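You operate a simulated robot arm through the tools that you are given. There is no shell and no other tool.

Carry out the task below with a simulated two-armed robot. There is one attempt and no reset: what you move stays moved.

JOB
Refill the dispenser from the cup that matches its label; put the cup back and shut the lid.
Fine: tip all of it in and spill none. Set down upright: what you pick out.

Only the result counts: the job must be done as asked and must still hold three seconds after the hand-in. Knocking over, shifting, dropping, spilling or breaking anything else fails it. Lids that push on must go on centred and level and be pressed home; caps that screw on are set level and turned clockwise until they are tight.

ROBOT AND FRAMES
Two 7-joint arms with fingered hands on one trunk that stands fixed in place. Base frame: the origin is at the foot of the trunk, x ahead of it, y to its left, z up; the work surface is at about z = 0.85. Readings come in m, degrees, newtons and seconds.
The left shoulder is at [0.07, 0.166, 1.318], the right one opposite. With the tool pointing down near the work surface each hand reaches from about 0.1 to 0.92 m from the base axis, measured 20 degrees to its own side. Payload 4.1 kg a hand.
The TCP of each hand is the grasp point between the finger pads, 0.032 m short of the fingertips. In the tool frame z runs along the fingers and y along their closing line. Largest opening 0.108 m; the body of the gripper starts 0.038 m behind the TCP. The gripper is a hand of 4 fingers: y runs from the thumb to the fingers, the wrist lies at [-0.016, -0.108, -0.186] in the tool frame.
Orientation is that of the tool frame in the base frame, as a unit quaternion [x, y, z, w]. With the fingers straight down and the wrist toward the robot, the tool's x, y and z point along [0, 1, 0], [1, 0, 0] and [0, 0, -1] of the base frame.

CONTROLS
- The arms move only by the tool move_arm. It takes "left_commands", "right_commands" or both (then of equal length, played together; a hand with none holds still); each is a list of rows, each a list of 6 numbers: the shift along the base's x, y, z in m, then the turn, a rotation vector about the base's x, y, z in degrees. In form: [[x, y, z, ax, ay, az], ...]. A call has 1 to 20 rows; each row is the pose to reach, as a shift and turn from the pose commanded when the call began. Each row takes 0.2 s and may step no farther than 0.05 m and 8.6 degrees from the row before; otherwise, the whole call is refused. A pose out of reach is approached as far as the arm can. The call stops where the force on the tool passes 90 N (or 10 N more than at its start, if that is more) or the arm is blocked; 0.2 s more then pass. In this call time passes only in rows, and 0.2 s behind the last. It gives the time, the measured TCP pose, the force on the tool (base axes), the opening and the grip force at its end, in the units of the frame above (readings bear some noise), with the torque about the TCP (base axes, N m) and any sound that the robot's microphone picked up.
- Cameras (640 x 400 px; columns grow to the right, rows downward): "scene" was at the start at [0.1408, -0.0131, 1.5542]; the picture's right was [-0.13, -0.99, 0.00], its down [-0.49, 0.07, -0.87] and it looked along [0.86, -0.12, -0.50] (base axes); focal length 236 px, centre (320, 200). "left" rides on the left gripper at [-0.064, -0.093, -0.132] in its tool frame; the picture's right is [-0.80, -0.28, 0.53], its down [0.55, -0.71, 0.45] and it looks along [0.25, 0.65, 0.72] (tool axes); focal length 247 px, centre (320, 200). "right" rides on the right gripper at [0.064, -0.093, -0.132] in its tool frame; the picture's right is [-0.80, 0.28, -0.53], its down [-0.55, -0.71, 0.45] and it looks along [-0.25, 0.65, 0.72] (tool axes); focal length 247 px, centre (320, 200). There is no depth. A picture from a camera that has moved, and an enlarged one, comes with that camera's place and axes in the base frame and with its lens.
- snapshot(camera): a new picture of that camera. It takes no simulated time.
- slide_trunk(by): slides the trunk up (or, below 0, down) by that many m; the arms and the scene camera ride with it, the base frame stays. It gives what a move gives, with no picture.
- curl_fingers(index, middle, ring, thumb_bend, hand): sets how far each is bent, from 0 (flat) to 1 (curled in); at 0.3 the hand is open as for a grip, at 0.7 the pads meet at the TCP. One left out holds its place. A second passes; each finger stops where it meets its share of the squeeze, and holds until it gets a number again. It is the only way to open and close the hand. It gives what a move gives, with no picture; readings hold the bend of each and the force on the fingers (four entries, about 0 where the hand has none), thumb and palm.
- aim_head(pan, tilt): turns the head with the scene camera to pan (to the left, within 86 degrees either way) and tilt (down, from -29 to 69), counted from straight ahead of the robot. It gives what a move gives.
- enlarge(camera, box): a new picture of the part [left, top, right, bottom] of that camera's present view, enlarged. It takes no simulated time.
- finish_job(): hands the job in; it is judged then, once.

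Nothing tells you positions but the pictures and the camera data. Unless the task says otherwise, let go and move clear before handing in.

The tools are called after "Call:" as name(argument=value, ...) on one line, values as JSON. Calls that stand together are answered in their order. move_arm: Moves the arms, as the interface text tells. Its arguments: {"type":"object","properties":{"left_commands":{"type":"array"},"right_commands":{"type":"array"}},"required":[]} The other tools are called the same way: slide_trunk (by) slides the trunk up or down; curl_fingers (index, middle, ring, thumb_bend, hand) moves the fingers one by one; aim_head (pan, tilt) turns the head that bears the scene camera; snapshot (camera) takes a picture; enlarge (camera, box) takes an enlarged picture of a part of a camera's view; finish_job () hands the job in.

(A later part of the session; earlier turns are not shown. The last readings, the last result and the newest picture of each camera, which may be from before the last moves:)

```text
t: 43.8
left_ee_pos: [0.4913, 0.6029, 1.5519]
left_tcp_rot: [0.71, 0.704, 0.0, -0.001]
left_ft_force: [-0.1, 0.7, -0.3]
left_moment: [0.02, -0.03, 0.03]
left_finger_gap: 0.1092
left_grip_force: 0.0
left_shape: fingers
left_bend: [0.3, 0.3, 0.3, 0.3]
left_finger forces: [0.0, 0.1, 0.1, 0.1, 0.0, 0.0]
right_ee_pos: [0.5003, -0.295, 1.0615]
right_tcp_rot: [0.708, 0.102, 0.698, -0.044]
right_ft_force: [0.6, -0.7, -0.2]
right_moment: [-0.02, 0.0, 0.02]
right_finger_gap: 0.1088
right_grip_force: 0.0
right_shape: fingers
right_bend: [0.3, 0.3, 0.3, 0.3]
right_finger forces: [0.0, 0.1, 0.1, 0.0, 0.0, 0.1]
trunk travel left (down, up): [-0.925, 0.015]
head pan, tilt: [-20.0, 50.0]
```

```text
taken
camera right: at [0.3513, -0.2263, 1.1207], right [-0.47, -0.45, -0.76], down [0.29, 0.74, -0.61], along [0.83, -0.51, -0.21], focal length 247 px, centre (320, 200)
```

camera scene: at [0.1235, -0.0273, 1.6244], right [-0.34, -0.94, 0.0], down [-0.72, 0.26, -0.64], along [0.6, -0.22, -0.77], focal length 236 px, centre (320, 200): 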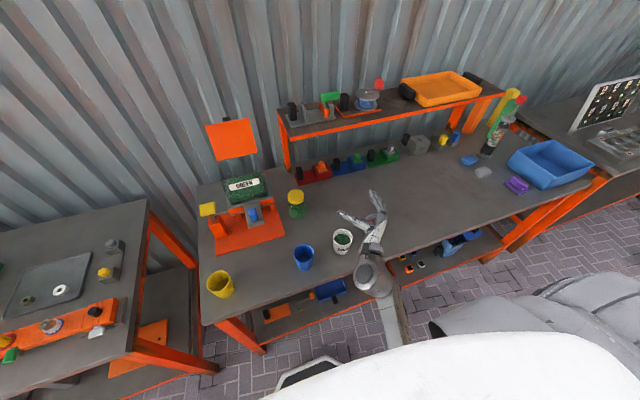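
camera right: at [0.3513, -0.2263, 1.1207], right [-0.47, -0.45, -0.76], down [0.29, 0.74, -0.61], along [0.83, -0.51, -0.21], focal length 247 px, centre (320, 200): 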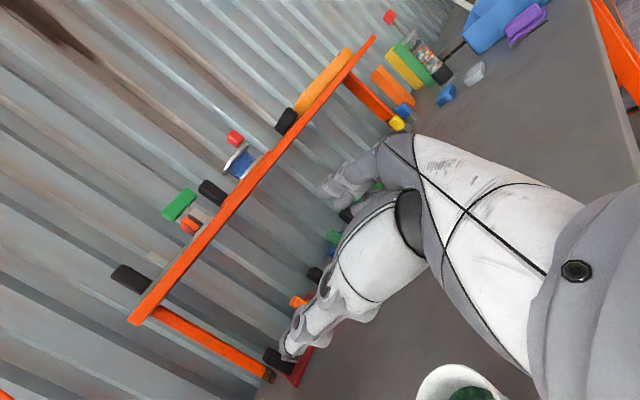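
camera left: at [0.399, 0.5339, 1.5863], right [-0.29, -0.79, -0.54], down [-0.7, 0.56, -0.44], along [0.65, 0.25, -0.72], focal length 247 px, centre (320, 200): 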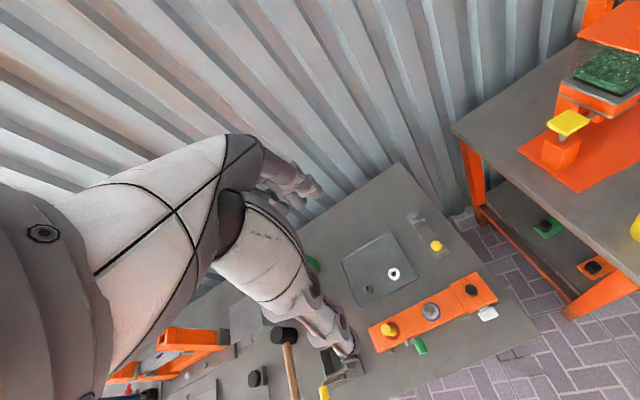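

The hand is in the handshake pose. Before picking up the cup, I'll rehearse the carry and pour path empty-handed, to be sure the arm can roll far enough over the hopper.

Call:
move_arm(right_commands=[[0.0, 0.005, 0.04, 0, 0, 0], [0.0, 0.01, 0.085, 0, 0, 0], [0.0, 0.02, 0.13, 0, 0, 0], [0.01, 0.04, 0.165, 0, 0, 0], [0.035, 0.07, 0.185, 0, 0, 0], [0.065, 0.1, 0.19, 0, 0, 0], [0.095, 0.13, 0.19, 0, 0, 0], [0.125, 0.16, 0.19, 0, 0, 0], [0.155, 0.19, 0.19, 0, 0, 0], [0.185, 0.22, 0.19, 0, 0, 0], [0.21, 0.24, 0.19, 0, 0, 0], [0.225, 0.255, 0.19, 0, 0, 0]])

Call:
aim_head(pan=-7.6, tilt=35)

Call:
snapshot(camera="scene")

Call:
snapshot(camera="right")

```text
t: 44.2
left_ee_pos: [0.4905, 0.6029, 1.552]
left_tcp_rot: [0.71, 0.705, 0.001, -0.001]
left_ft_force: [-0.9, 0.2, -0.5]
left_moment: [-0.01, -0.01, -0.01]
left_finger_gap: 0.1088
left_grip_force: 0.0
left_shape: fingers
left_bend: [0.3, 0.3, 0.3, 0.3]
left_finger forces: [0.0, 0.0, 0.0, 0.0, 0.0, 0.1]
right_ee_pos: [0.495, -0.3023, 1.1033]
right_tcp_rot: [0.714, 0.153, 0.683, -0.022]
right_ft_force: [0.1, -0.5, -0.7]
right_moment: [0.0, 0.0, -0.02]
right_finger_gap: 0.1088
right_grip_force: 0.0
right_shape: fingers
right_bend: [0.3, 0.3, 0.3, 0.3]
right_finger forces: [0.0, 0.0, 0.0, 0.0, 0.0, 0.1]
right hand out of reach, approached as far as the arm can: row 2
trunk travel left (down, up): [-0.925, 0.015]
head pan, tilt: [-20.0, 50.0]
stopped in row 2 (right hand): the arm was blocked; the commanded pose is now the measured one
```

```text
t: 45.0
left_ee_pos: [0.4917, 0.6026, 1.5526]
left_tcp_rot: [0.709, 0.705, 0.0, -0.001]
left_ft_force: [0.7, 0.4, 1.1]
left_moment: [-0.05, 0.0, 0.0]
left_finger_gap: 0.1086
left_grip_force: 0.2
left_shape: fingers
left_bend: [0.3, 0.3, 0.3, 0.3]
left_finger forces: [0.0, 0.0, 0.0, 0.1, 0.0, 0.0]
right_ee_pos: [0.4948, -0.3028, 1.1012]
right_tcp_rot: [0.713, 0.153, 0.684, -0.021]
right_ft_force: [-0.1, 0.1, 0.1]
right_moment: [0.01, -0.02, -0.01]
right_finger_gap: 0.1087
right_grip_force: 0.0
right_shape: fingers
right_bend: [0.3, 0.3, 0.3, 0.3]
right_finger forces: [0.0, 0.0, 0.0, 0.0, 0.0, 0.0]
trunk travel left (down, up): [-0.925, 0.015]
head pan, tilt: [-7.6, 35.0]
```

```text
taken
camera scene: at [0.1383, -0.0126, 1.6461], right [-0.13, -0.99, 0.0], down [-0.57, 0.08, -0.82], along [0.81, -0.11, -0.57], focal length 236 px, centre (320, 200)
```

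scene: 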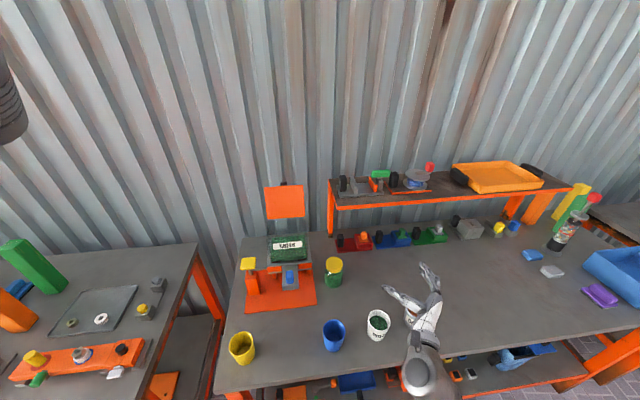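

```text
taken
camera right: at [0.3452, -0.2331, 1.1562], right [-0.46, -0.55, -0.7], down [0.25, 0.68, -0.69], along [0.85, -0.49, -0.18], focal length 247 px, centre (320, 200)
```

right: 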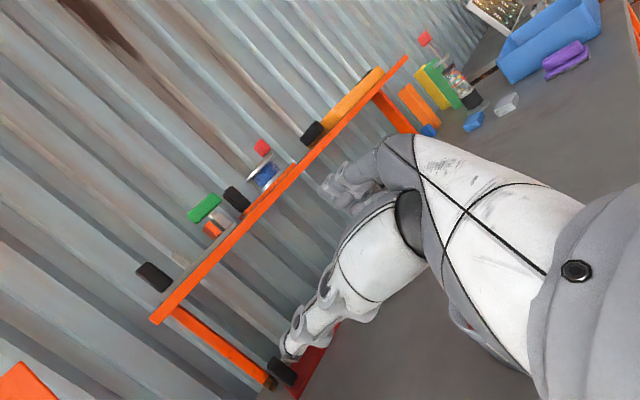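

The straight-ahead handshake sits at a joint limit. The hand does clear the orange cup at a yaw of about 60°, and pouring by pitching the hand down suits this arm well. I'll turn to that orientation above the green cup.

Call:
move_arm(right_commands=[[-0.001, 0.01, 0, -0.07, 2.57, 6.26], [-0.003, 0.02, 0, -0.14, 5.14, 12.5], [-0.005, 0.03, 0, -0.21, 7.7, 18.8], [-0.006, 0.04, 0, -0.29, 10.3, 25.0], [-0.008, 0.048, 0, -0.36, 12.86, 31.3], [-0.009, 0.055, 0, -0.43, 15.4, 37.5], [-0.01, 0.06, 0, -0.5, 18.0, 43.8]])

Call:
aim_head(pan=-20, tilt=50)

Call:
snapshot(camera="scene")

Call:
snapshot(camera="right")

Call:
enlarge(camera="scene", box=[290, 180, 430, 290])

```text
t: 46.6
left_ee_pos: [0.4928, 0.6013, 1.5527]
left_tcp_rot: [0.709, 0.705, -0.001, -0.001]
left_ft_force: [0.2, -1.0, 0.3]
left_moment: [0.04, 0.02, -0.05]
left_finger_gap: 0.1088
left_grip_force: 0.0
left_shape: fingers
left_bend: [0.3, 0.3, 0.3, 0.3]
left_finger forces: [0.0, 0.1, 0.1, 0.0, 0.0, 0.0]
right_ee_pos: [0.4859, -0.2431, 1.1008]
right_tcp_rot: [0.702, 0.403, 0.507, -0.296]
right_ft_force: [-0.4, -0.7, -0.7]
right_moment: [0.0, 0.0, 0.02]
right_finger_gap: 0.1086
right_grip_force: 0.0
right_shape: fingers
right_bend: [0.3, 0.3, 0.3, 0.3]
right_finger forces: [0.0, 0.0, 0.0, 0.1, 0.0, 0.0]
trunk travel left (down, up): [-0.925, 0.015]
head pan, tilt: [-7.6, 35.0]
```

```text
t: 47.4
left_ee_pos: [0.4919, 0.6021, 1.553]
left_tcp_rot: [0.709, 0.705, 0.0, -0.002]
left_ft_force: [-0.4, 0.4, -0.2]
left_moment: [-0.01, 0.01, -0.03]
left_finger_gap: 0.1089
left_grip_force: 0.0
left_shape: fingers
left_bend: [0.3, 0.3, 0.3, 0.3]
left_finger forces: [0.0, 0.0, 0.0, 0.1, 0.0, 0.0]
right_ee_pos: [0.4854, -0.2428, 1.1016]
right_tcp_rot: [0.703, 0.403, 0.507, -0.295]
right_ft_force: [0.4, -0.3, 0.6]
right_moment: [0.0, -0.01, 0.01]
right_finger_gap: 0.1088
right_grip_force: 0.1
right_shape: fingers
right_bend: [0.3, 0.3, 0.3, 0.3]
right_finger forces: [0.0, 0.1, 0.0, 0.0, 0.0, 0.0]
trunk travel left (down, up): [-0.925, 0.015]
head pan, tilt: [-20.0, 50.0]
```

```text
taken
camera scene: at [0.1233, -0.0273, 1.6245], right [-0.34, -0.94, 0.0], down [-0.72, 0.26, -0.64], along [0.6, -0.22, -0.77], focal length 236 px, centre (320, 200)
```

scene: 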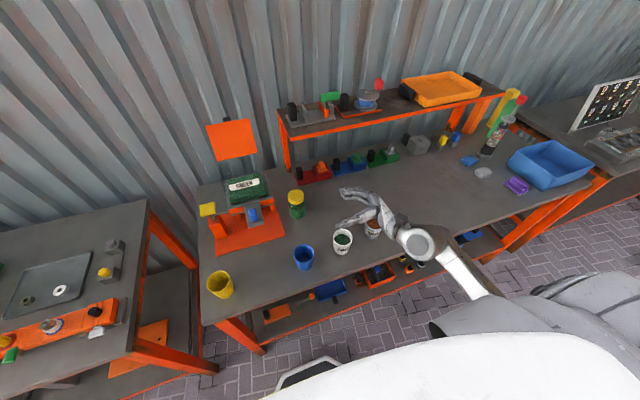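

```text
taken
camera right: at [0.3515, -0.2873, 1.203], right [-0.14, -0.79, -0.59], down [-0.48, 0.58, -0.66], along [0.86, 0.2, -0.46], focal length 247 px, centre (320, 200)
```

right: 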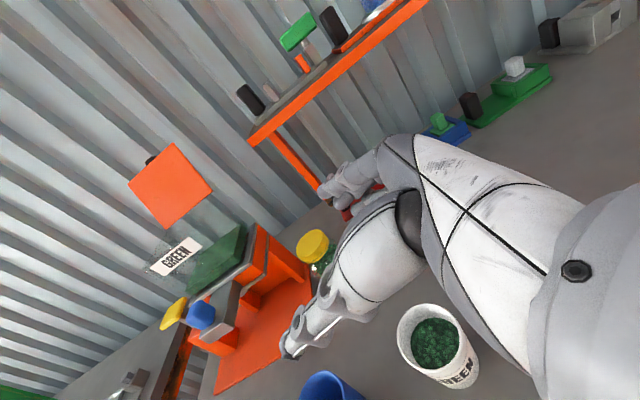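

```text
3.64 times, centred on (360, 235) of scene
camera zoom: at [0.1233, -0.0273, 1.6245], right [-0.34, -0.94, 0.0], down [-0.72, 0.26, -0.64], along [0.6, -0.22, -0.77], focal length 857 px, centre (174, 73)
```

zoom: 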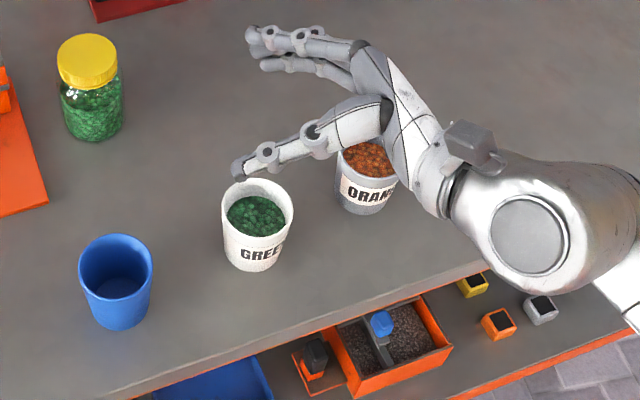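

That pose was reached exactly. I'll rehearse the carry from here to the hopper, still empty and at a safe height, and then the pour tilt.

Call:
move_arm(right_commands=[[0.0, 0.0, 0.04, 0, 0, 0], [0.0, 0.0, 0.08, 0, 0, 0], [0.0, 0.0, 0.12, 0, 0, 0], [0.02, 0.02, 0.14, 0, 0, 4.4], [0.05, 0.045, 0.15, 0, 0, 8.8], [0.08, 0.07, 0.15, 0, 0, 13.2], [0.11, 0.095, 0.15, 0, 0, 17.6], [0.14, 0.12, 0.15, 0, 0, 22], [0.17, 0.145, 0.15, 0, 0, 26.4], [0.2, 0.17, 0.15, 0, 0, 30.8], [0.225, 0.19, 0.15, 0, 0, 35], [0.239, 0.203, 0.15, 0, 0, 35]])

Call:
aim_head(pan=-7.6, tilt=35)

Call:
snapshot(camera="scene")

Call:
snapshot(camera="right")

```text
t: 50.0
left_ee_pos: [0.4922, 0.6031, 1.5531]
left_tcp_rot: [0.71, 0.705, 0.0, -0.001]
left_ft_force: [0.2, -0.3, 0.4]
left_moment: [0.0, 0.04, -0.01]
left_finger_gap: 0.109
left_grip_force: 0.1
left_shape: fingers
left_bend: [0.3, 0.3, 0.3, 0.3]
left_finger forces: [0.0, 0.0, 0.0, 0.0, 0.0, 0.0]
right_ee_pos: [0.7247, -0.04, 1.2497]
right_tcp_rot: [0.548, 0.595, 0.395, -0.434]
right_ft_force: [0.3, 0.7, -0.2]
right_moment: [0.02, -0.01, -0.02]
right_finger_gap: 0.1086
right_grip_force: 0.0
right_shape: fingers
right_bend: [0.3, 0.3, 0.3, 0.3]
right_finger forces: [0.0, 0.0, 0.1, 0.0, 0.1, 0.1]
trunk travel left (down, up): [-0.925, 0.015]
head pan, tilt: [-20.0, 50.0]
```

```text
t: 50.7
left_ee_pos: [0.4915, 0.6026, 1.5521]
left_tcp_rot: [0.71, 0.705, 0.0, -0.002]
left_ft_force: [0.2, 0.3, 0.1]
left_moment: [-0.01, 0.0, 0.01]
left_finger_gap: 0.1088
left_grip_force: 0.0
left_shape: fingers
left_bend: [0.3, 0.3, 0.3, 0.3]
left_finger forces: [0.0, 0.1, 0.1, 0.1, 0.0, 0.0]
right_ee_pos: [0.7237, -0.0407, 1.2504]
right_tcp_rot: [0.548, 0.595, 0.397, -0.434]
right_ft_force: [-0.3, -0.3, -0.2]
right_moment: [-0.02, -0.01, -0.01]
right_finger_gap: 0.1089
right_grip_force: 0.1
right_shape: fingers
right_bend: [0.3, 0.3, 0.3, 0.3]
right_finger forces: [0.0, 0.1, 0.0, 0.0, 0.0, 0.1]
trunk travel left (down, up): [-0.925, 0.015]
head pan, tilt: [-7.6, 35.0]
```

```text
taken
camera scene: at [0.1381, -0.0127, 1.6461], right [-0.13, -0.99, 0.0], down [-0.57, 0.08, -0.82], along [0.81, -0.11, -0.57], focal length 236 px, centre (320, 200)
```

scene: 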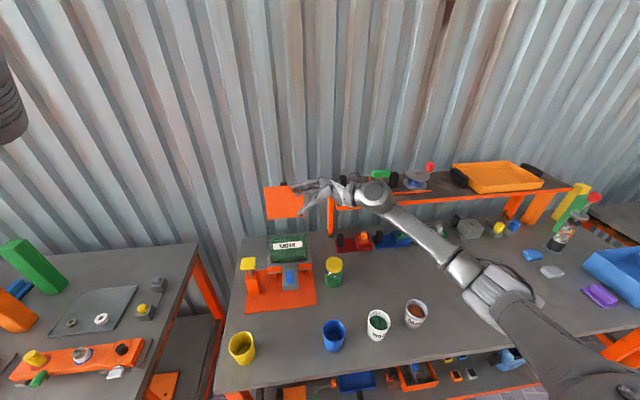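

```text
taken
camera right: at [0.6401, -0.1524, 1.3517], right [0.34, -0.73, -0.59], down [-0.73, 0.19, -0.66], along [0.59, 0.66, -0.46], focal length 247 px, centre (320, 200)
```

right: 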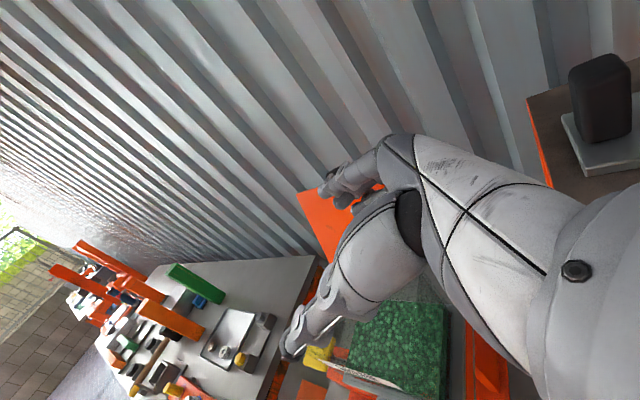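

Call:
move_arm(right_commands=[[-0.02, 0, 0.01, -8.0, -0.7, 0], [-0.025, 0, 0.02, -16.0, -1.4, 0], [-0.025, 0.0, 0.02, -24.0, -2.1, 0], [-0.025, 0.0, 0.02, -32.0, -2.8, 0], [-0.025, 0.005, 0.02, -40.0, -3.5, 0], [-0.025, 0.005, 0.02, -48.0, -4.2, 0], [-0.025, 0.01, 0.02, -56.0, -4.9, 0], [-0.025, 0.01, 0.02, -64.0, -5.6, 0], [-0.025, 0.015, 0.02, -72.0, -6.3, 0], [-0.025, 0.02, 0.02, -80.0, -7.0, 0], [-0.025, 0.02, 0.02, -88.0, -7.7, 0], [-0.025, 0.025, 0.02, -96.0, -8.4, 0], [-0.025, 0.03, 0.02, -104.0, -9.1, 0], [-0.025, 0.035, 0.02, -112.0, -9.8, 0], [-0.025, 0.04, 0.02, -120.0, -10.5, 0], [-0.025, 0.045, 0.02, -128.0, -11.2, 0]])

Call:
snapshot(camera="scene")

Call:
enlarge(camera="scene", box=[240, 140, 400, 260])

```text
t: 54.1
left_ee_pos: [0.4921, 0.6045, 1.5517]
left_tcp_rot: [0.709, 0.705, 0.001, -0.002]
left_ft_force: [-0.1, -0.7, 1.3]
left_moment: [-0.01, -0.03, 0.0]
left_finger_gap: 0.1089
left_grip_force: 0.1
left_shape: fingers
left_bend: [0.3, 0.3, 0.3, 0.3]
left_finger forces: [0.0, 0.0, 0.0, 0.0, 0.0, 0.1]
right_ee_pos: [0.6996, 0.0072, 1.2721]
right_tcp_rot: [0.596, 0.647, -0.321, 0.351]
right_ft_force: [-0.5, -0.3, -0.3]
right_moment: [-0.03, -0.04, 0.03]
right_finger_gap: 0.1087
right_grip_force: 0.1
right_shape: fingers
right_bend: [0.3, 0.3, 0.3, 0.3]
right_finger forces: [0.0, 0.0, 0.0, 0.0, 0.0, 0.0]
trunk travel left (down, up): [-0.925, 0.015]
head pan, tilt: [-7.6, 35.0]
```

```text
taken
camera scene: at [0.1384, -0.01, 1.6462], right [-0.13, -0.99, 0.0], down [-0.57, 0.07, -0.82], along [0.81, -0.11, -0.57], focal length 236 px, centre (320, 200)
```

scene: 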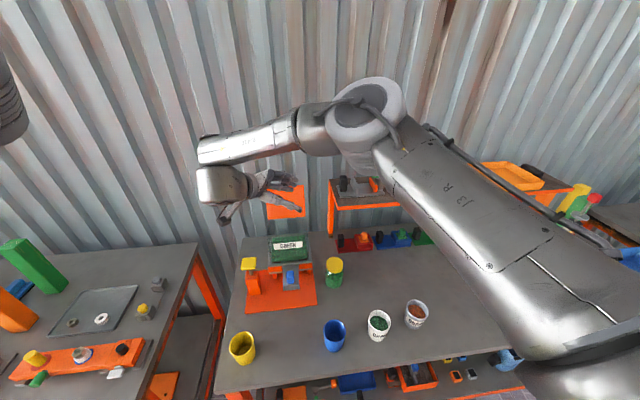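

```text
3.33 times, centred on (320, 200) of scene
camera zoom: at [0.1384, -0.01, 1.6462], right [-0.13, -0.99, 0.0], down [-0.57, 0.07, -0.82], along [0.81, -0.11, -0.57], focal length 785 px, centre (320, 200)
```

zoom: 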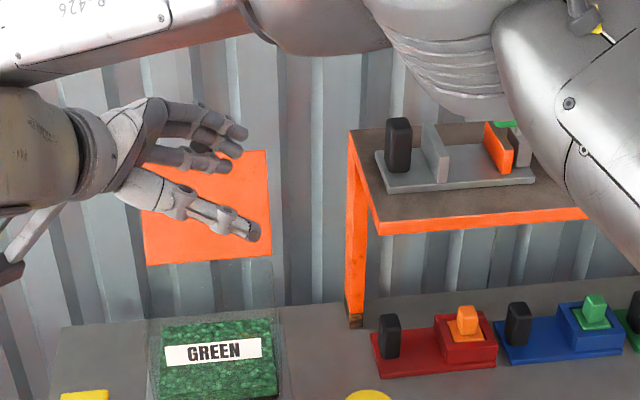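

The full pour tilt is reachable. I'll reverse it and return above the cup the same way, checking that the path repeats.

Call:
move_arm(right_commands=[[0, -0.005, 0, 8.0, 0.7, 0], [0, -0.01, 0, 16.0, 1.4, 0], [0, -0.015, 0, 24.0, 2.1, 0], [0, -0.02, 0, 32.0, 2.8, 0], [0, -0.025, 0, 40.0, 3.5, 0], [0, -0.025, 0, 48.0, 4.2, 0], [0, -0.03, 0, 56.0, 4.9, 0], [0, -0.035, 0, 64.0, 5.6, 0], [0, -0.035, 0, 72.0, 6.3, 0], [0, -0.04, 0, 80.0, 7.0, 0], [0, -0.04, 0, 88.0, 7.7, 0], [0, -0.045, 0, 96.0, 8.4, 0], [0, -0.045, 0, 104.0, 9.1, 0], [0, -0.045, 0, 112.0, 9.8, 0], [0.01, -0.045, -0.01, 120.0, 10.5, 0], [0.025, -0.045, -0.02, 128.0, 11.2, 0]])

Call:
move_arm(right_commands=[[-0.014, -0.013, 0, 0, 0, 0], [-0.039, -0.033, 0, 0, 0, -4.4], [-0.069, -0.058, 0, 0, 0, -8.8], [-0.099, -0.083, 0, 0, 0, -13.2], [-0.129, -0.108, 0, 0, 0, -17.6], [-0.159, -0.133, 0, 0, 0, -22], [-0.189, -0.158, 0, 0, 0, -26.4], [-0.219, -0.183, -0.01, 0, 0, -30.8], [-0.239, -0.203, -0.03, 0, 0, -35], [-0.239, -0.203, -0.07, 0, 0, -35], [-0.239, -0.203, -0.11, 0, 0, -35], [-0.239, -0.203, -0.15, 0, 0, -35]])

Call:
aim_head(pan=-20, tilt=50)

Call:
snapshot(camera="scene")

Call:
enlarge(camera="scene", box=[290, 180, 430, 290])

Call:
snapshot(camera="right")

```text
t: 57.5
left_ee_pos: [0.495, 0.6041, 1.5533]
left_tcp_rot: [0.71, 0.704, 0.001, -0.001]
left_ft_force: [0.2, -0.4, 0.8]
left_moment: [0.04, 0.03, 0.03]
left_finger_gap: 0.1088
left_grip_force: 0.1
left_shape: fingers
left_bend: [0.3, 0.3, 0.3, 0.3]
left_finger forces: [0.0, 0.0, 0.1, 0.0, 0.0, 0.0]
right_ee_pos: [0.7254, -0.0365, 1.2507]
right_tcp_rot: [0.548, 0.595, 0.396, -0.435]
right_ft_force: [-0.2, 0.2, -1.0]
right_moment: [-0.03, 0.01, 0.01]
right_finger_gap: 0.1086
right_grip_force: 0.0
right_shape: fingers
right_bend: [0.3, 0.3, 0.3, 0.3]
right_finger forces: [0.0, 0.0, 0.0, 0.0, 0.0, 0.0]
trunk travel left (down, up): [-0.925, 0.015]
head pan, tilt: [-7.6, 35.0]
```

```text
t: 60.1
left_ee_pos: [0.4912, 0.602, 1.5533]
left_tcp_rot: [0.71, 0.704, 0.001, -0.002]
left_ft_force: [0.1, 0.5, 0.1]
left_moment: [0.01, -0.03, -0.02]
left_finger_gap: 0.1086
left_grip_force: 0.0
left_shape: fingers
left_bend: [0.3, 0.3, 0.3, 0.3]
left_finger forces: [0.1, 0.0, 0.0, 0.0, 0.0, 0.0]
right_ee_pos: [0.4855, -0.2407, 1.1022]
right_tcp_rot: [0.702, 0.403, 0.509, -0.295]
right_ft_force: [-0.6, 0.5, 0.1]
right_moment: [0.01, -0.01, -0.03]
right_finger_gap: 0.1088
right_grip_force: 0.1
right_shape: fingers
right_bend: [0.3, 0.3, 0.3, 0.3]
right_finger forces: [0.0, 0.0, 0.0, 0.0, 0.0, 0.0]
trunk travel left (down, up): [-0.925, 0.015]
head pan, tilt: [-7.6, 35.0]
```

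```text
t: 60.9
left_ee_pos: [0.4918, 0.6026, 1.5524]
left_tcp_rot: [0.709, 0.705, 0.001, -0.002]
left_ft_force: [-0.5, 0.3, 0.5]
left_moment: [-0.03, 0.01, 0.02]
left_finger_gap: 0.1087
left_grip_force: 0.0
left_shape: fingers
left_bend: [0.3, 0.3, 0.3, 0.3]
left_finger forces: [0.0, 0.0, 0.0, 0.0, 0.0, 0.0]
right_ee_pos: [0.4849, -0.2403, 1.1027]
right_tcp_rot: [0.702, 0.404, 0.508, -0.294]
right_ft_force: [-0.4, 0.0, 0.8]
right_moment: [0.03, 0.0, -0.04]
right_finger_gap: 0.1088
right_grip_force: 0.0
right_shape: fingers
right_bend: [0.3, 0.3, 0.3, 0.3]
right_finger forces: [0.0, 0.0, 0.0, 0.0, 0.0, 0.0]
trunk travel left (down, up): [-0.925, 0.015]
head pan, tilt: [-20.0, 50.0]
```

```text
taken
camera scene: at [0.1234, -0.0272, 1.6245], right [-0.34, -0.94, 0.0], down [-0.72, 0.26, -0.64], along [0.6, -0.22, -0.77], focal length 236 px, centre (320, 200)
```

scene: 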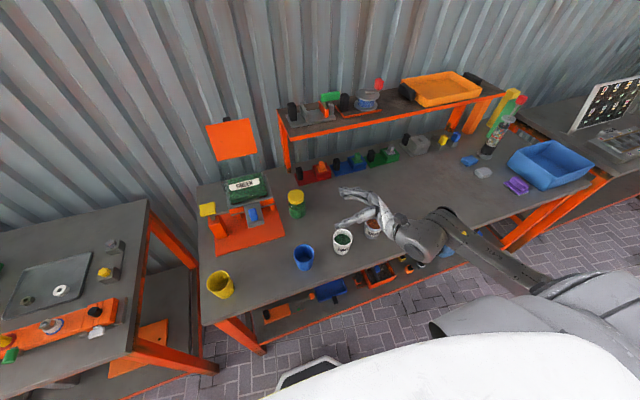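

```text
3.64 times, centred on (360, 235) of scene
camera zoom: at [0.1234, -0.0272, 1.6245], right [-0.34, -0.94, 0.0], down [-0.72, 0.26, -0.64], along [0.6, -0.22, -0.77], focal length 857 px, centre (174, 73)
```

zoom: 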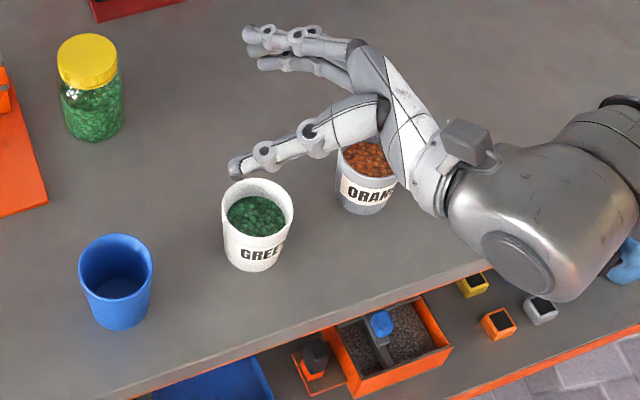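

```text
taken
camera right: at [0.3528, -0.2852, 1.2037], right [-0.14, -0.79, -0.59], down [-0.48, 0.58, -0.66], along [0.86, 0.2, -0.46], focal length 247 px, centre (320, 200)
```

right: 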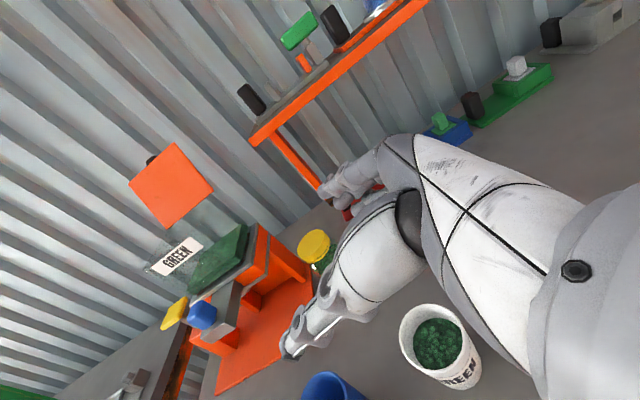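

The path repeats well. Before descending I'll shift about 1 cm back so the palm clears the rim, then go part way down and check alignment.

Call:
move_arm(right_commands=[[-0.006, -0.0115, 0, 0, 0, 0], [-0.006, -0.0115, -0.03, 0, 0, 0], [-0.006, -0.0115, -0.06, 0, 0, 0], [-0.006, -0.0115, -0.09, 0, 0, 0], [-0.006, -0.0115, -0.115, 0, 0, 0], [-0.006, -0.0115, -0.135, 0, 0, 0]])

Call:
enlarge(camera="scene", box=[300, 200, 420, 280])

Call:
snapshot(camera="right")

```text
t: 62.3
left_ee_pos: [0.4926, 0.6033, 1.5516]
left_tcp_rot: [0.71, 0.704, 0.001, -0.002]
left_ft_force: [-0.5, 0.2, 0.4]
left_moment: [-0.03, 0.02, -0.01]
left_finger_gap: 0.1086
left_grip_force: 0.0
left_shape: fingers
left_bend: [0.3, 0.3, 0.3, 0.3]
left_finger forces: [0.1, 0.0, 0.0, 0.1, 0.0, 0.0]
right_ee_pos: [0.4788, -0.2544, 0.9695]
right_tcp_rot: [0.702, 0.403, 0.509, -0.293]
right_ft_force: [-0.1, -0.4, 1.1]
right_moment: [0.0, 0.03, 0.01]
right_finger_gap: 0.1087
right_grip_force: 0.0
right_shape: fingers
right_bend: [0.3, 0.3, 0.3, 0.3]
right_finger forces: [0.0, 0.0, 0.0, 0.0, 0.0, 0.0]
trunk travel left (down, up): [-0.925, 0.015]
head pan, tilt: [-20.0, 50.0]
```

```text
5.00 times, centred on (360, 240) of scene
camera zoom: at [0.124, -0.0273, 1.6244], right [-0.34, -0.94, 0.0], down [-0.72, 0.26, -0.64], along [0.6, -0.22, -0.77], focal length 1178 px, centre (120, 0)
```

zoom: 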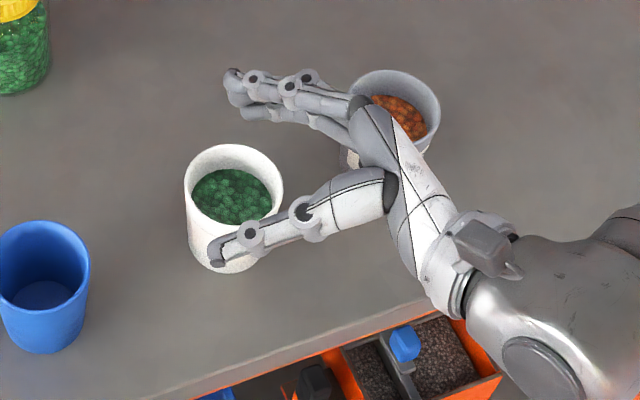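

```text
taken
camera right: at [0.3457, -0.2985, 1.0703], right [-0.14, -0.79, -0.59], down [-0.48, 0.58, -0.66], along [0.86, 0.2, -0.46], focal length 247 px, centre (320, 200)
```

right: 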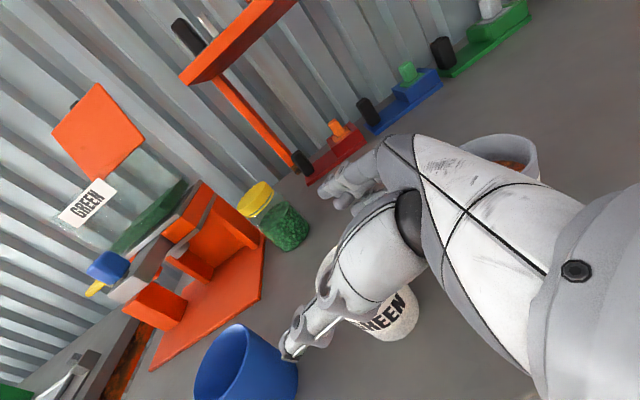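

Call:
move_arm(right_commands=[[0, 0.001, 0, 0, 0, -4], [0, 0.001, 0, 0, 0, -8], [0, 0.001, -0.015, 0, 0, -8], [0, 0.001, -0.03, 0, 0, -8], [0, 0.001, -0.045, 0, 0, -8]])

Call:
enlarge(camera="scene", box=[300, 200, 420, 280])

Call:
enlarge(camera="right", box=[240, 220, 480, 390])

```text
t: 63.5
left_ee_pos: [0.4917, 0.6016, 1.5531]
left_tcp_rot: [0.71, 0.704, 0.0, -0.002]
left_ft_force: [0.0, 0.6, -0.9]
left_moment: [0.01, 0.0, -0.01]
left_finger_gap: 0.1089
left_grip_force: 0.1
left_shape: fingers
left_bend: [0.3, 0.3, 0.3, 0.3]
left_finger forces: [0.1, 0.0, 0.0, 0.1, 0.0, 0.0]
right_ee_pos: [0.4776, -0.2512, 0.9208]
right_tcp_rot: [0.728, 0.353, 0.528, -0.259]
right_ft_force: [0.2, 0.0, -0.1]
right_moment: [0.02, 0.02, 0.01]
right_finger_gap: 0.1088
right_grip_force: 0.0
right_shape: fingers
right_bend: [0.3, 0.3, 0.3, 0.3]
right_finger forces: [0.0, 0.0, 0.0, 0.0, 0.0, 0.0]
trunk travel left (down, up): [-0.925, 0.015]
head pan, tilt: [-20.0, 50.0]
```

```text
5.00 times, centred on (360, 240) of scene
camera zoom: at [0.1231, -0.0267, 1.6245], right [-0.34, -0.94, 0.0], down [-0.72, 0.26, -0.64], along [0.6, -0.22, -0.77], focal length 1178 px, centre (120, 0)
```

zoom: 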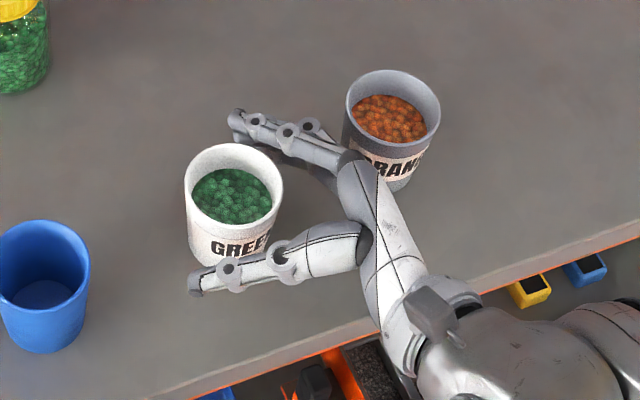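

```text
2.35 times, centred on (360, 305) of right
camera zoom: at [0.3393, -0.2764, 1.0231], right [-0.24, -0.77, -0.59], down [-0.4, 0.64, -0.66], along [0.88, 0.08, -0.46], focal length 581 px, centre (226, -47)
```

zoom: 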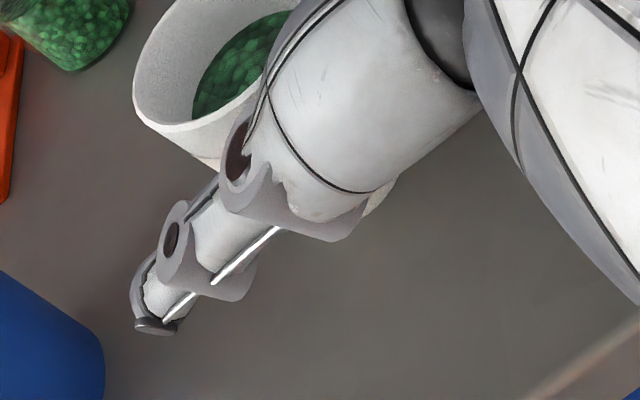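

Alignment looks good: the cup sits between thumb and fingers, and the orange cup is clear. I'll ease forward slightly, finish descending, and close gently.

Call:
move_arm(right_commands=[[0.002, 0.003, -0.005, 0, 0, 0], [0.005, 0.006, -0.01, 0, 0, 0], [0.005, 0.006, -0.016, 0, 0, 0]])

Call:
curl_fingers(hand="right", index=0.42, middle=0.42, ring=0.42, thumb_bend=0.42)

Call:
enlarge(camera="scene", box=[310, 210, 400, 270])

```text
t: 64.3
left_ee_pos: [0.4931, 0.6028, 1.5527]
left_tcp_rot: [0.71, 0.705, 0.001, -0.002]
left_ft_force: [0.8, 0.0, 0.0]
left_moment: [0.0, -0.01, -0.02]
left_finger_gap: 0.1086
left_grip_force: 0.0
left_shape: fingers
left_bend: [0.3, 0.3, 0.3, 0.3]
left_finger forces: [0.0, 0.1, 0.1, 0.0, 0.1, 0.1]
right_ee_pos: [0.4843, -0.2454, 0.9042]
right_tcp_rot: [0.729, 0.353, 0.527, -0.258]
right_ft_force: [-0.5, -0.2, 0.2]
right_moment: [0.02, -0.03, -0.01]
right_finger_gap: 0.1091
right_grip_force: 0.2
right_shape: fingers
right_bend: [0.3, 0.3, 0.3, 0.3]
right_finger forces: [0.0, 0.1, 0.0, 0.0, 0.1, 0.0]
trunk travel left (down, up): [-0.925, 0.015]
head pan, tilt: [-20.0, 50.0]
```

```text
t: 65.3
left_ee_pos: [0.4914, 0.6016, 1.5534]
left_tcp_rot: [0.709, 0.705, 0.0, -0.002]
left_ft_force: [-0.5, 0.5, -0.5]
left_moment: [-0.04, 0.0, 0.0]
left_finger_gap: 0.1086
left_grip_force: 0.1
left_shape: fingers
left_bend: [0.3, 0.3, 0.3, 0.3]
left_finger forces: [0.0, 0.1, 0.1, 0.0, 0.0, 0.0]
right_ee_pos: [0.4836, -0.245, 0.9053]
right_tcp_rot: [0.728, 0.353, 0.527, -0.258]
right_ft_force: [0.0, -0.4, -0.5]
right_moment: [-0.01, -0.03, 0.01]
right_finger_gap: 0.0779
right_grip_force: 0.1
right_shape: fingers
right_bend: [0.42, 0.42, 0.42, 0.42]
right_finger forces: [0.2, 0.0, 0.1, 0.1, 0.0, 0.0]
trunk travel left (down, up): [-0.925, 0.015]
head pan, tilt: [-20.0, 50.0]
```

```text
6.67 times, centred on (355, 240) of scene
camera zoom: at [0.1234, -0.0272, 1.6244], right [-0.34, -0.94, 0.0], down [-0.72, 0.26, -0.64], along [0.6, -0.22, -0.77], focal length 1570 px, centre (87, -67)
```

zoom: 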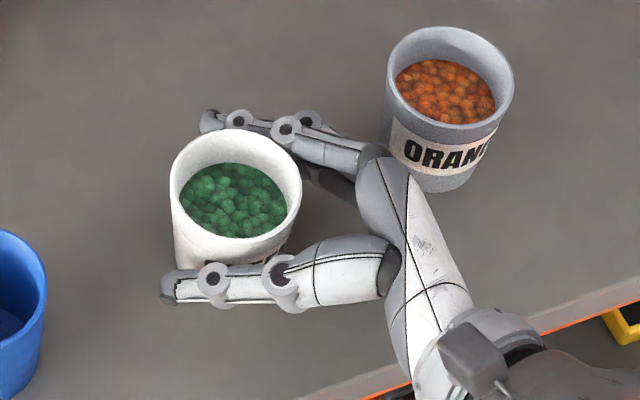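

Call:
curl_fingers(hand="right", index=0.47, middle=0.47, ring=0.47, thumb_bend=0.47)

Call:
curl_fingers(hand="right", index=0.65, middle=0.65, ring=0.65, thumb_bend=0.65)

Call:
enlarge(camera="scene", box=[310, 210, 400, 270])

```text
t: 66.3
left_ee_pos: [0.4931, 0.6026, 1.5529]
left_tcp_rot: [0.71, 0.705, 0.0, -0.003]
left_ft_force: [0.2, -0.2, 0.0]
left_moment: [-0.03, -0.01, 0.03]
left_finger_gap: 0.1089
left_grip_force: 0.1
left_shape: fingers
left_bend: [0.3, 0.3, 0.3, 0.3]
left_finger forces: [0.0, 0.1, 0.0, 0.0, 0.0, 0.0]
right_ee_pos: [0.485, -0.2455, 0.9046]
right_tcp_rot: [0.729, 0.353, 0.527, -0.259]
right_ft_force: [-0.1, -0.4, -0.1]
right_moment: [0.01, -0.01, 0.01]
right_finger_gap: 0.0667
right_grip_force: 1.3
right_shape: fingers
right_bend: [0.46, 0.47, 0.47, 0.46]
right_finger forces: [1.1, 0.0, 0.1, 0.0, 1.2, 0.0]
trunk travel left (down, up): [-0.925, 0.015]
head pan, tilt: [-20.0, 50.0]
```

```text
t: 67.3
left_ee_pos: [0.4914, 0.6031, 1.5513]
left_tcp_rot: [0.71, 0.704, 0.001, -0.001]
left_ft_force: [-0.2, 0.4, 0.5]
left_moment: [0.0, -0.03, 0.0]
left_finger_gap: 0.1086
left_grip_force: 0.0
left_shape: fingers
left_bend: [0.3, 0.3, 0.3, 0.3]
left_finger forces: [0.0, 0.1, 0.0, 0.0, 0.1, 0.0]
right_ee_pos: [0.4847, -0.2454, 0.9044]
right_tcp_rot: [0.729, 0.353, 0.527, -0.259]
right_ft_force: [0.2, 0.9, 0.3]
right_moment: [0.0, 0.0, 0.0]
right_finger_gap: 0.0569
right_grip_force: 26.1
right_shape: fingers
right_bend: [0.58, 0.58, 0.56, 0.52]
right_finger forces: [12.3, 5.9, 8.2, 0.1, 26.5, 0.1]
trunk travel left (down, up): [-0.925, 0.015]
head pan, tilt: [-20.0, 50.0]
```

```text
6.67 times, centred on (355, 240) of scene
camera zoom: at [0.1235, -0.0273, 1.6244], right [-0.34, -0.94, 0.0], down [-0.72, 0.26, -0.64], along [0.6, -0.22, -0.77], focal length 1570 px, centre (87, -67)
```

zoom: 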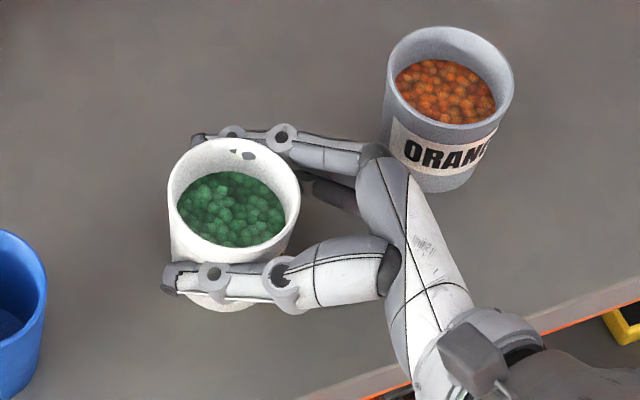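

The cup is gripped at about 26 N. I'll lift it straight up a few centimetres and check that it stays level.

Call:
move_arm(right_commands=[[0, 0, 0.005, 0, 0, 0], [0, 0, 0.015, 0, 0, 0], [0, 0, 0.03, 0, 0, 0], [0, 0, 0.05, 0, 0, 0]])

Call:
enlarge(camera="scene", box=[310, 190, 410, 260])

Call:
snapshot(camera="right")

```text
t: 68.3
left_ee_pos: [0.4914, 0.602, 1.5533]
left_tcp_rot: [0.71, 0.704, 0.0, -0.002]
left_ft_force: [0.9, 0.5, 0.6]
left_moment: [0.0, -0.01, 0.02]
left_finger_gap: 0.1089
left_grip_force: 0.1
left_shape: fingers
left_bend: [0.3, 0.3, 0.3, 0.3]
left_finger forces: [0.1, 0.0, 0.1, 0.0, 0.0, 0.0]
right_ee_pos: [0.4836, -0.2462, 0.9538]
right_tcp_rot: [0.729, 0.352, 0.528, -0.259]
right_ft_force: [0.1, 0.0, -0.6]
right_moment: [-0.05, 0.01, 0.0]
right_finger_gap: 0.0565
right_grip_force: 26.2
right_shape: fingers
right_bend: [0.58, 0.58, 0.56, 0.52]
right_finger forces: [12.4, 6.0, 8.1, 0.0, 26.2, 0.1]
trunk travel left (down, up): [-0.925, 0.015]
head pan, tilt: [-20.0, 50.0]
```

```text
5.71 times, centred on (360, 225) of scene
camera zoom: at [0.1229, -0.027, 1.6244], right [-0.34, -0.94, 0.0], down [-0.72, 0.26, -0.64], along [0.6, -0.22, -0.77], focal length 1346 px, centre (91, 57)
```

zoom: 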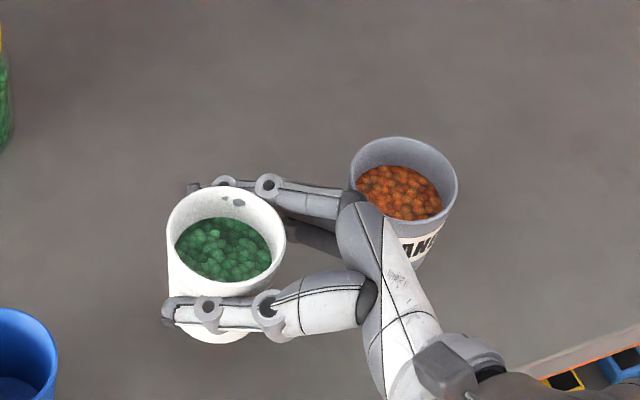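

```text
taken
camera right: at [0.3458, -0.2721, 1.0559], right [-0.24, -0.77, -0.59], down [-0.4, 0.64, -0.66], along [0.88, 0.08, -0.46], focal length 247 px, centre (320, 200)
```

right: 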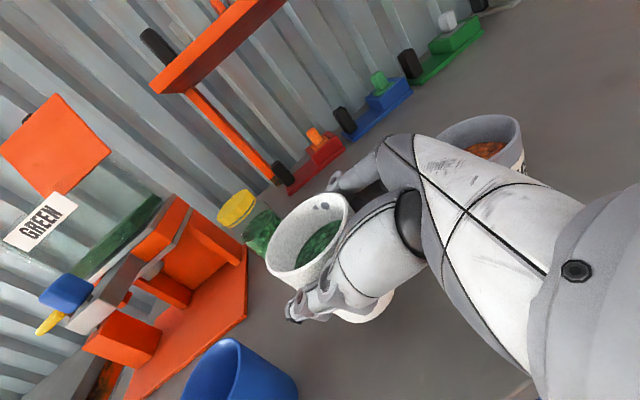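

The cup lifts cleanly and level. I'll carry it smoothly along the rehearsed path to the hopper.

Call:
move_arm(right_commands=[[0, 0, 0.015, 0, 0, 0], [0, 0, 0.04, 0, 0, 0], [0, 0, 0.07, 0, 0, 0], [0, 0, 0.105, 0, 0, 0], [0, 0, 0.14, 0, 0, 0], [0, 0, 0.175, 0, 0, 0], [0, 0, 0.21, 0, 0, 0], [0, 0, 0.245, 0, 0, 0], [0, 0, 0.265, 0, 0, 0], [0.005, 0.005, 0.278, 0, 0, 2], [0.02, 0.017, 0.288, 0, 0, 5], [0.04, 0.035, 0.295, 0, 0, 9], [0.065, 0.055, 0.296, 0, 0, 13], [0.09, 0.077, 0.296, 0, 0, 17.5], [0.115, 0.098, 0.296, 0, 0, 22], [0.14, 0.12, 0.296, 0, 0, 26.5], [0.165, 0.141, 0.296, 0, 0, 31], [0.19, 0.16, 0.296, 0, 0, 35.5], [0.213, 0.178, 0.296, 0, 0, 40], [0.228, 0.188, 0.296, 0, 0, 43]])

Call:
aim_head(pan=-5, tilt=35)

Call:
snapshot(camera="scene")

Call:
enlarge(camera="scene", box=[250, 150, 390, 260])

Call:
snapshot(camera="right")

```text
t: 72.5
left_ee_pos: [0.4931, 0.6041, 1.5515]
left_tcp_rot: [0.709, 0.705, 0.0, -0.002]
left_ft_force: [0.6, -0.4, -1.3]
left_moment: [-0.02, 0.02, 0.0]
left_finger_gap: 0.109
left_grip_force: 0.2
left_shape: fingers
left_bend: [0.3, 0.3, 0.3, 0.3]
left_finger forces: [0.1, 0.0, 0.0, 0.0, 0.0, 0.0]
right_ee_pos: [0.7144, -0.0578, 1.2512]
right_tcp_rot: [0.548, 0.596, 0.395, -0.434]
right_ft_force: [0.4, -0.4, -1.7]
right_moment: [0.01, 0.03, 0.03]
right_finger_gap: 0.0568
right_grip_force: 26.7
right_shape: fingers
right_bend: [0.58, 0.59, 0.56, 0.52]
right_finger forces: [12.4, 6.1, 7.9, 0.0, 26.0, 0.0]
trunk travel left (down, up): [-0.925, 0.015]
head pan, tilt: [-20.0, 50.0]
```

```text
t: 73.3
left_ee_pos: [0.492, 0.6026, 1.5527]
left_tcp_rot: [0.71, 0.704, 0.0, -0.002]
left_ft_force: [1.0, -0.4, -0.9]
left_moment: [-0.02, 0.0, 0.01]
left_finger_gap: 0.1086
left_grip_force: 0.0
left_shape: fingers
left_bend: [0.3, 0.3, 0.3, 0.3]
left_finger forces: [0.0, 0.0, 0.0, 0.0, 0.0, 0.1]
right_ee_pos: [0.713, -0.0582, 1.2522]
right_tcp_rot: [0.549, 0.595, 0.395, -0.434]
right_ft_force: [-0.2, -0.3, -1.3]
right_moment: [-0.04, 0.01, -0.06]
right_finger_gap: 0.0566
right_grip_force: 26.2
right_shape: fingers
right_bend: [0.58, 0.59, 0.56, 0.52]
right_finger forces: [12.4, 6.1, 8.0, 0.0, 26.0, 0.1]
trunk travel left (down, up): [-0.925, 0.015]
head pan, tilt: [-5.0, 35.0]
```

```text
taken
camera scene: at [0.139, -0.0086, 1.646], right [-0.09, -1.0, 0.0], down [-0.57, 0.05, -0.82], along [0.82, -0.07, -0.57], focal length 236 px, centre (320, 200)
```

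scene: 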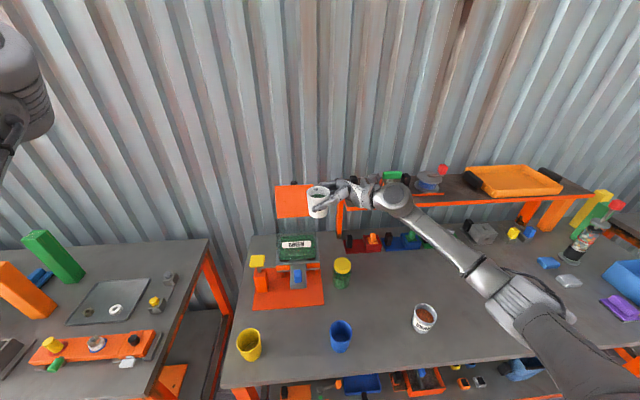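

```text
3.64 times, centred on (320, 205) of scene
camera zoom: at [0.139, -0.0086, 1.646], right [-0.09, -1.0, 0.0], down [-0.57, 0.05, -0.82], along [0.82, -0.07, -0.57], focal length 857 px, centre (320, 182)
```

zoom: 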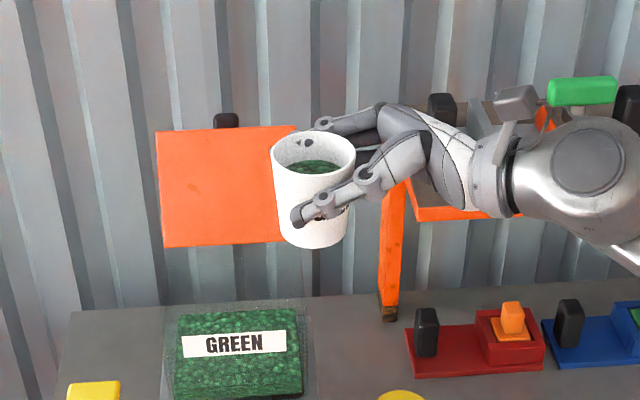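

```text
taken
camera right: at [0.6295, -0.171, 1.3536], right [0.34, -0.73, -0.59], down [-0.73, 0.19, -0.66], along [0.59, 0.66, -0.46], focal length 247 px, centre (320, 200)
```

right: 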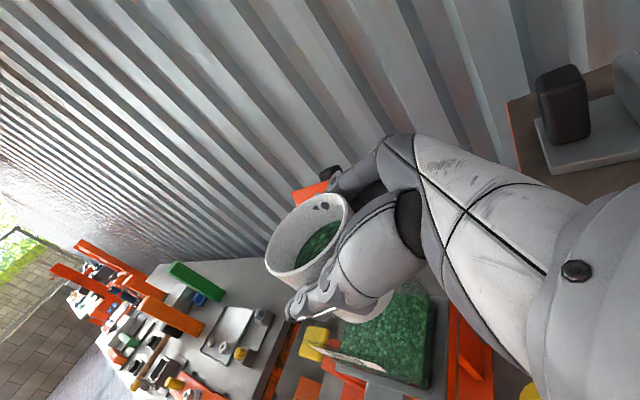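

The cup is over the right part of the hopper with its contents intact. I'll position it and start tilting slowly toward the left.

Call:
move_arm(right_commands=[[0.003, 0.002, -0.01, 0, 0, 0], [0.007, 0.004, -0.025, 0, 0, 0], [0.011, 0.006, -0.04, 0, 0, 0], [0.011, 0.007, -0.046, -4, -0.35, 0], [0.011, 0.008, -0.046, -10, -0.87, 0], [0.011, 0.008, -0.046, -16, -1.4, 0], [0.011, 0.008, -0.046, -22, -1.92, 0], [0.011, 0.008, -0.046, -28, -2.45, 0], [0.011, 0.008, -0.046, -34, -2.97, 0]])

Call:
enlarge(camera="scene", box=[250, 160, 370, 260])

Call:
snapshot(camera="right")

```text
t: 75.3
left_ee_pos: [0.4916, 0.6036, 1.5517]
left_tcp_rot: [0.709, 0.705, 0.0, -0.001]
left_ft_force: [-0.5, 0.5, 0.8]
left_moment: [-0.01, -0.02, -0.01]
left_finger_gap: 0.109
left_grip_force: 0.2
left_shape: fingers
left_bend: [0.3, 0.3, 0.3, 0.3]
left_finger forces: [0.1, 0.0, 0.1, 0.1, 0.1, 0.0]
right_ee_pos: [0.7227, -0.0499, 1.2042]
right_tcp_rot: [0.642, 0.695, 0.218, -0.239]
right_ft_force: [0.0, 0.3, -0.6]
right_moment: [0.0, -0.02, 0.01]
right_finger_gap: 0.0571
right_grip_force: 25.9
right_shape: fingers
right_bend: [0.58, 0.59, 0.56, 0.52]
right_finger forces: [12.5, 6.3, 7.9, 0.0, 25.9, 0.0]
trunk travel left (down, up): [-0.925, 0.015]
head pan, tilt: [-5.0, 35.0]
```

```text
4.00 times, centred on (310, 210) of scene
camera zoom: at [0.139, -0.0076, 1.6461], right [-0.09, -1.0, 0.0], down [-0.57, 0.05, -0.82], along [0.82, -0.07, -0.57], focal length 942 px, centre (360, 160)
```

zoom: 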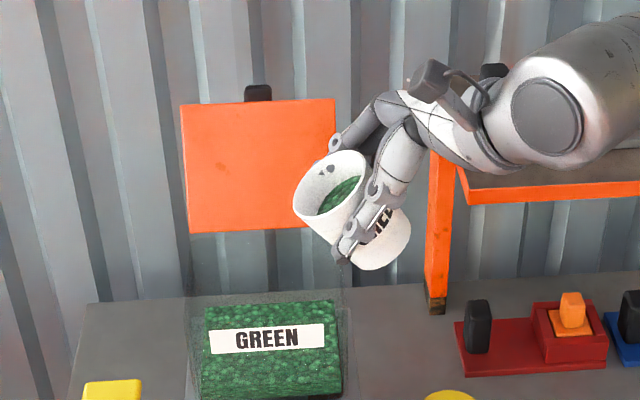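

```text
taken
camera right: at [0.6328, -0.0868, 1.3475], right [0.36, -0.93, -0.07], down [-0.69, -0.22, -0.69], along [0.62, 0.29, -0.72], focal length 247 px, centre (320, 200)
```

right: 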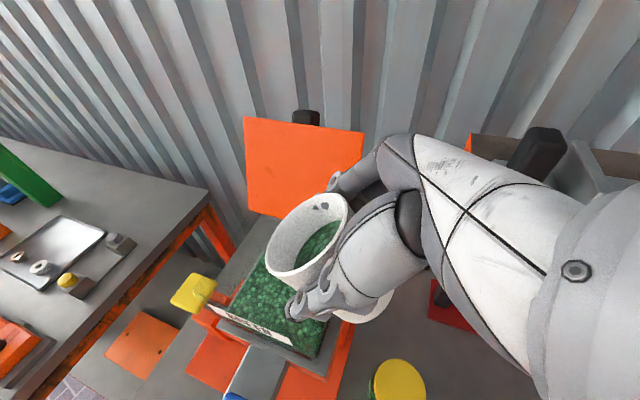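

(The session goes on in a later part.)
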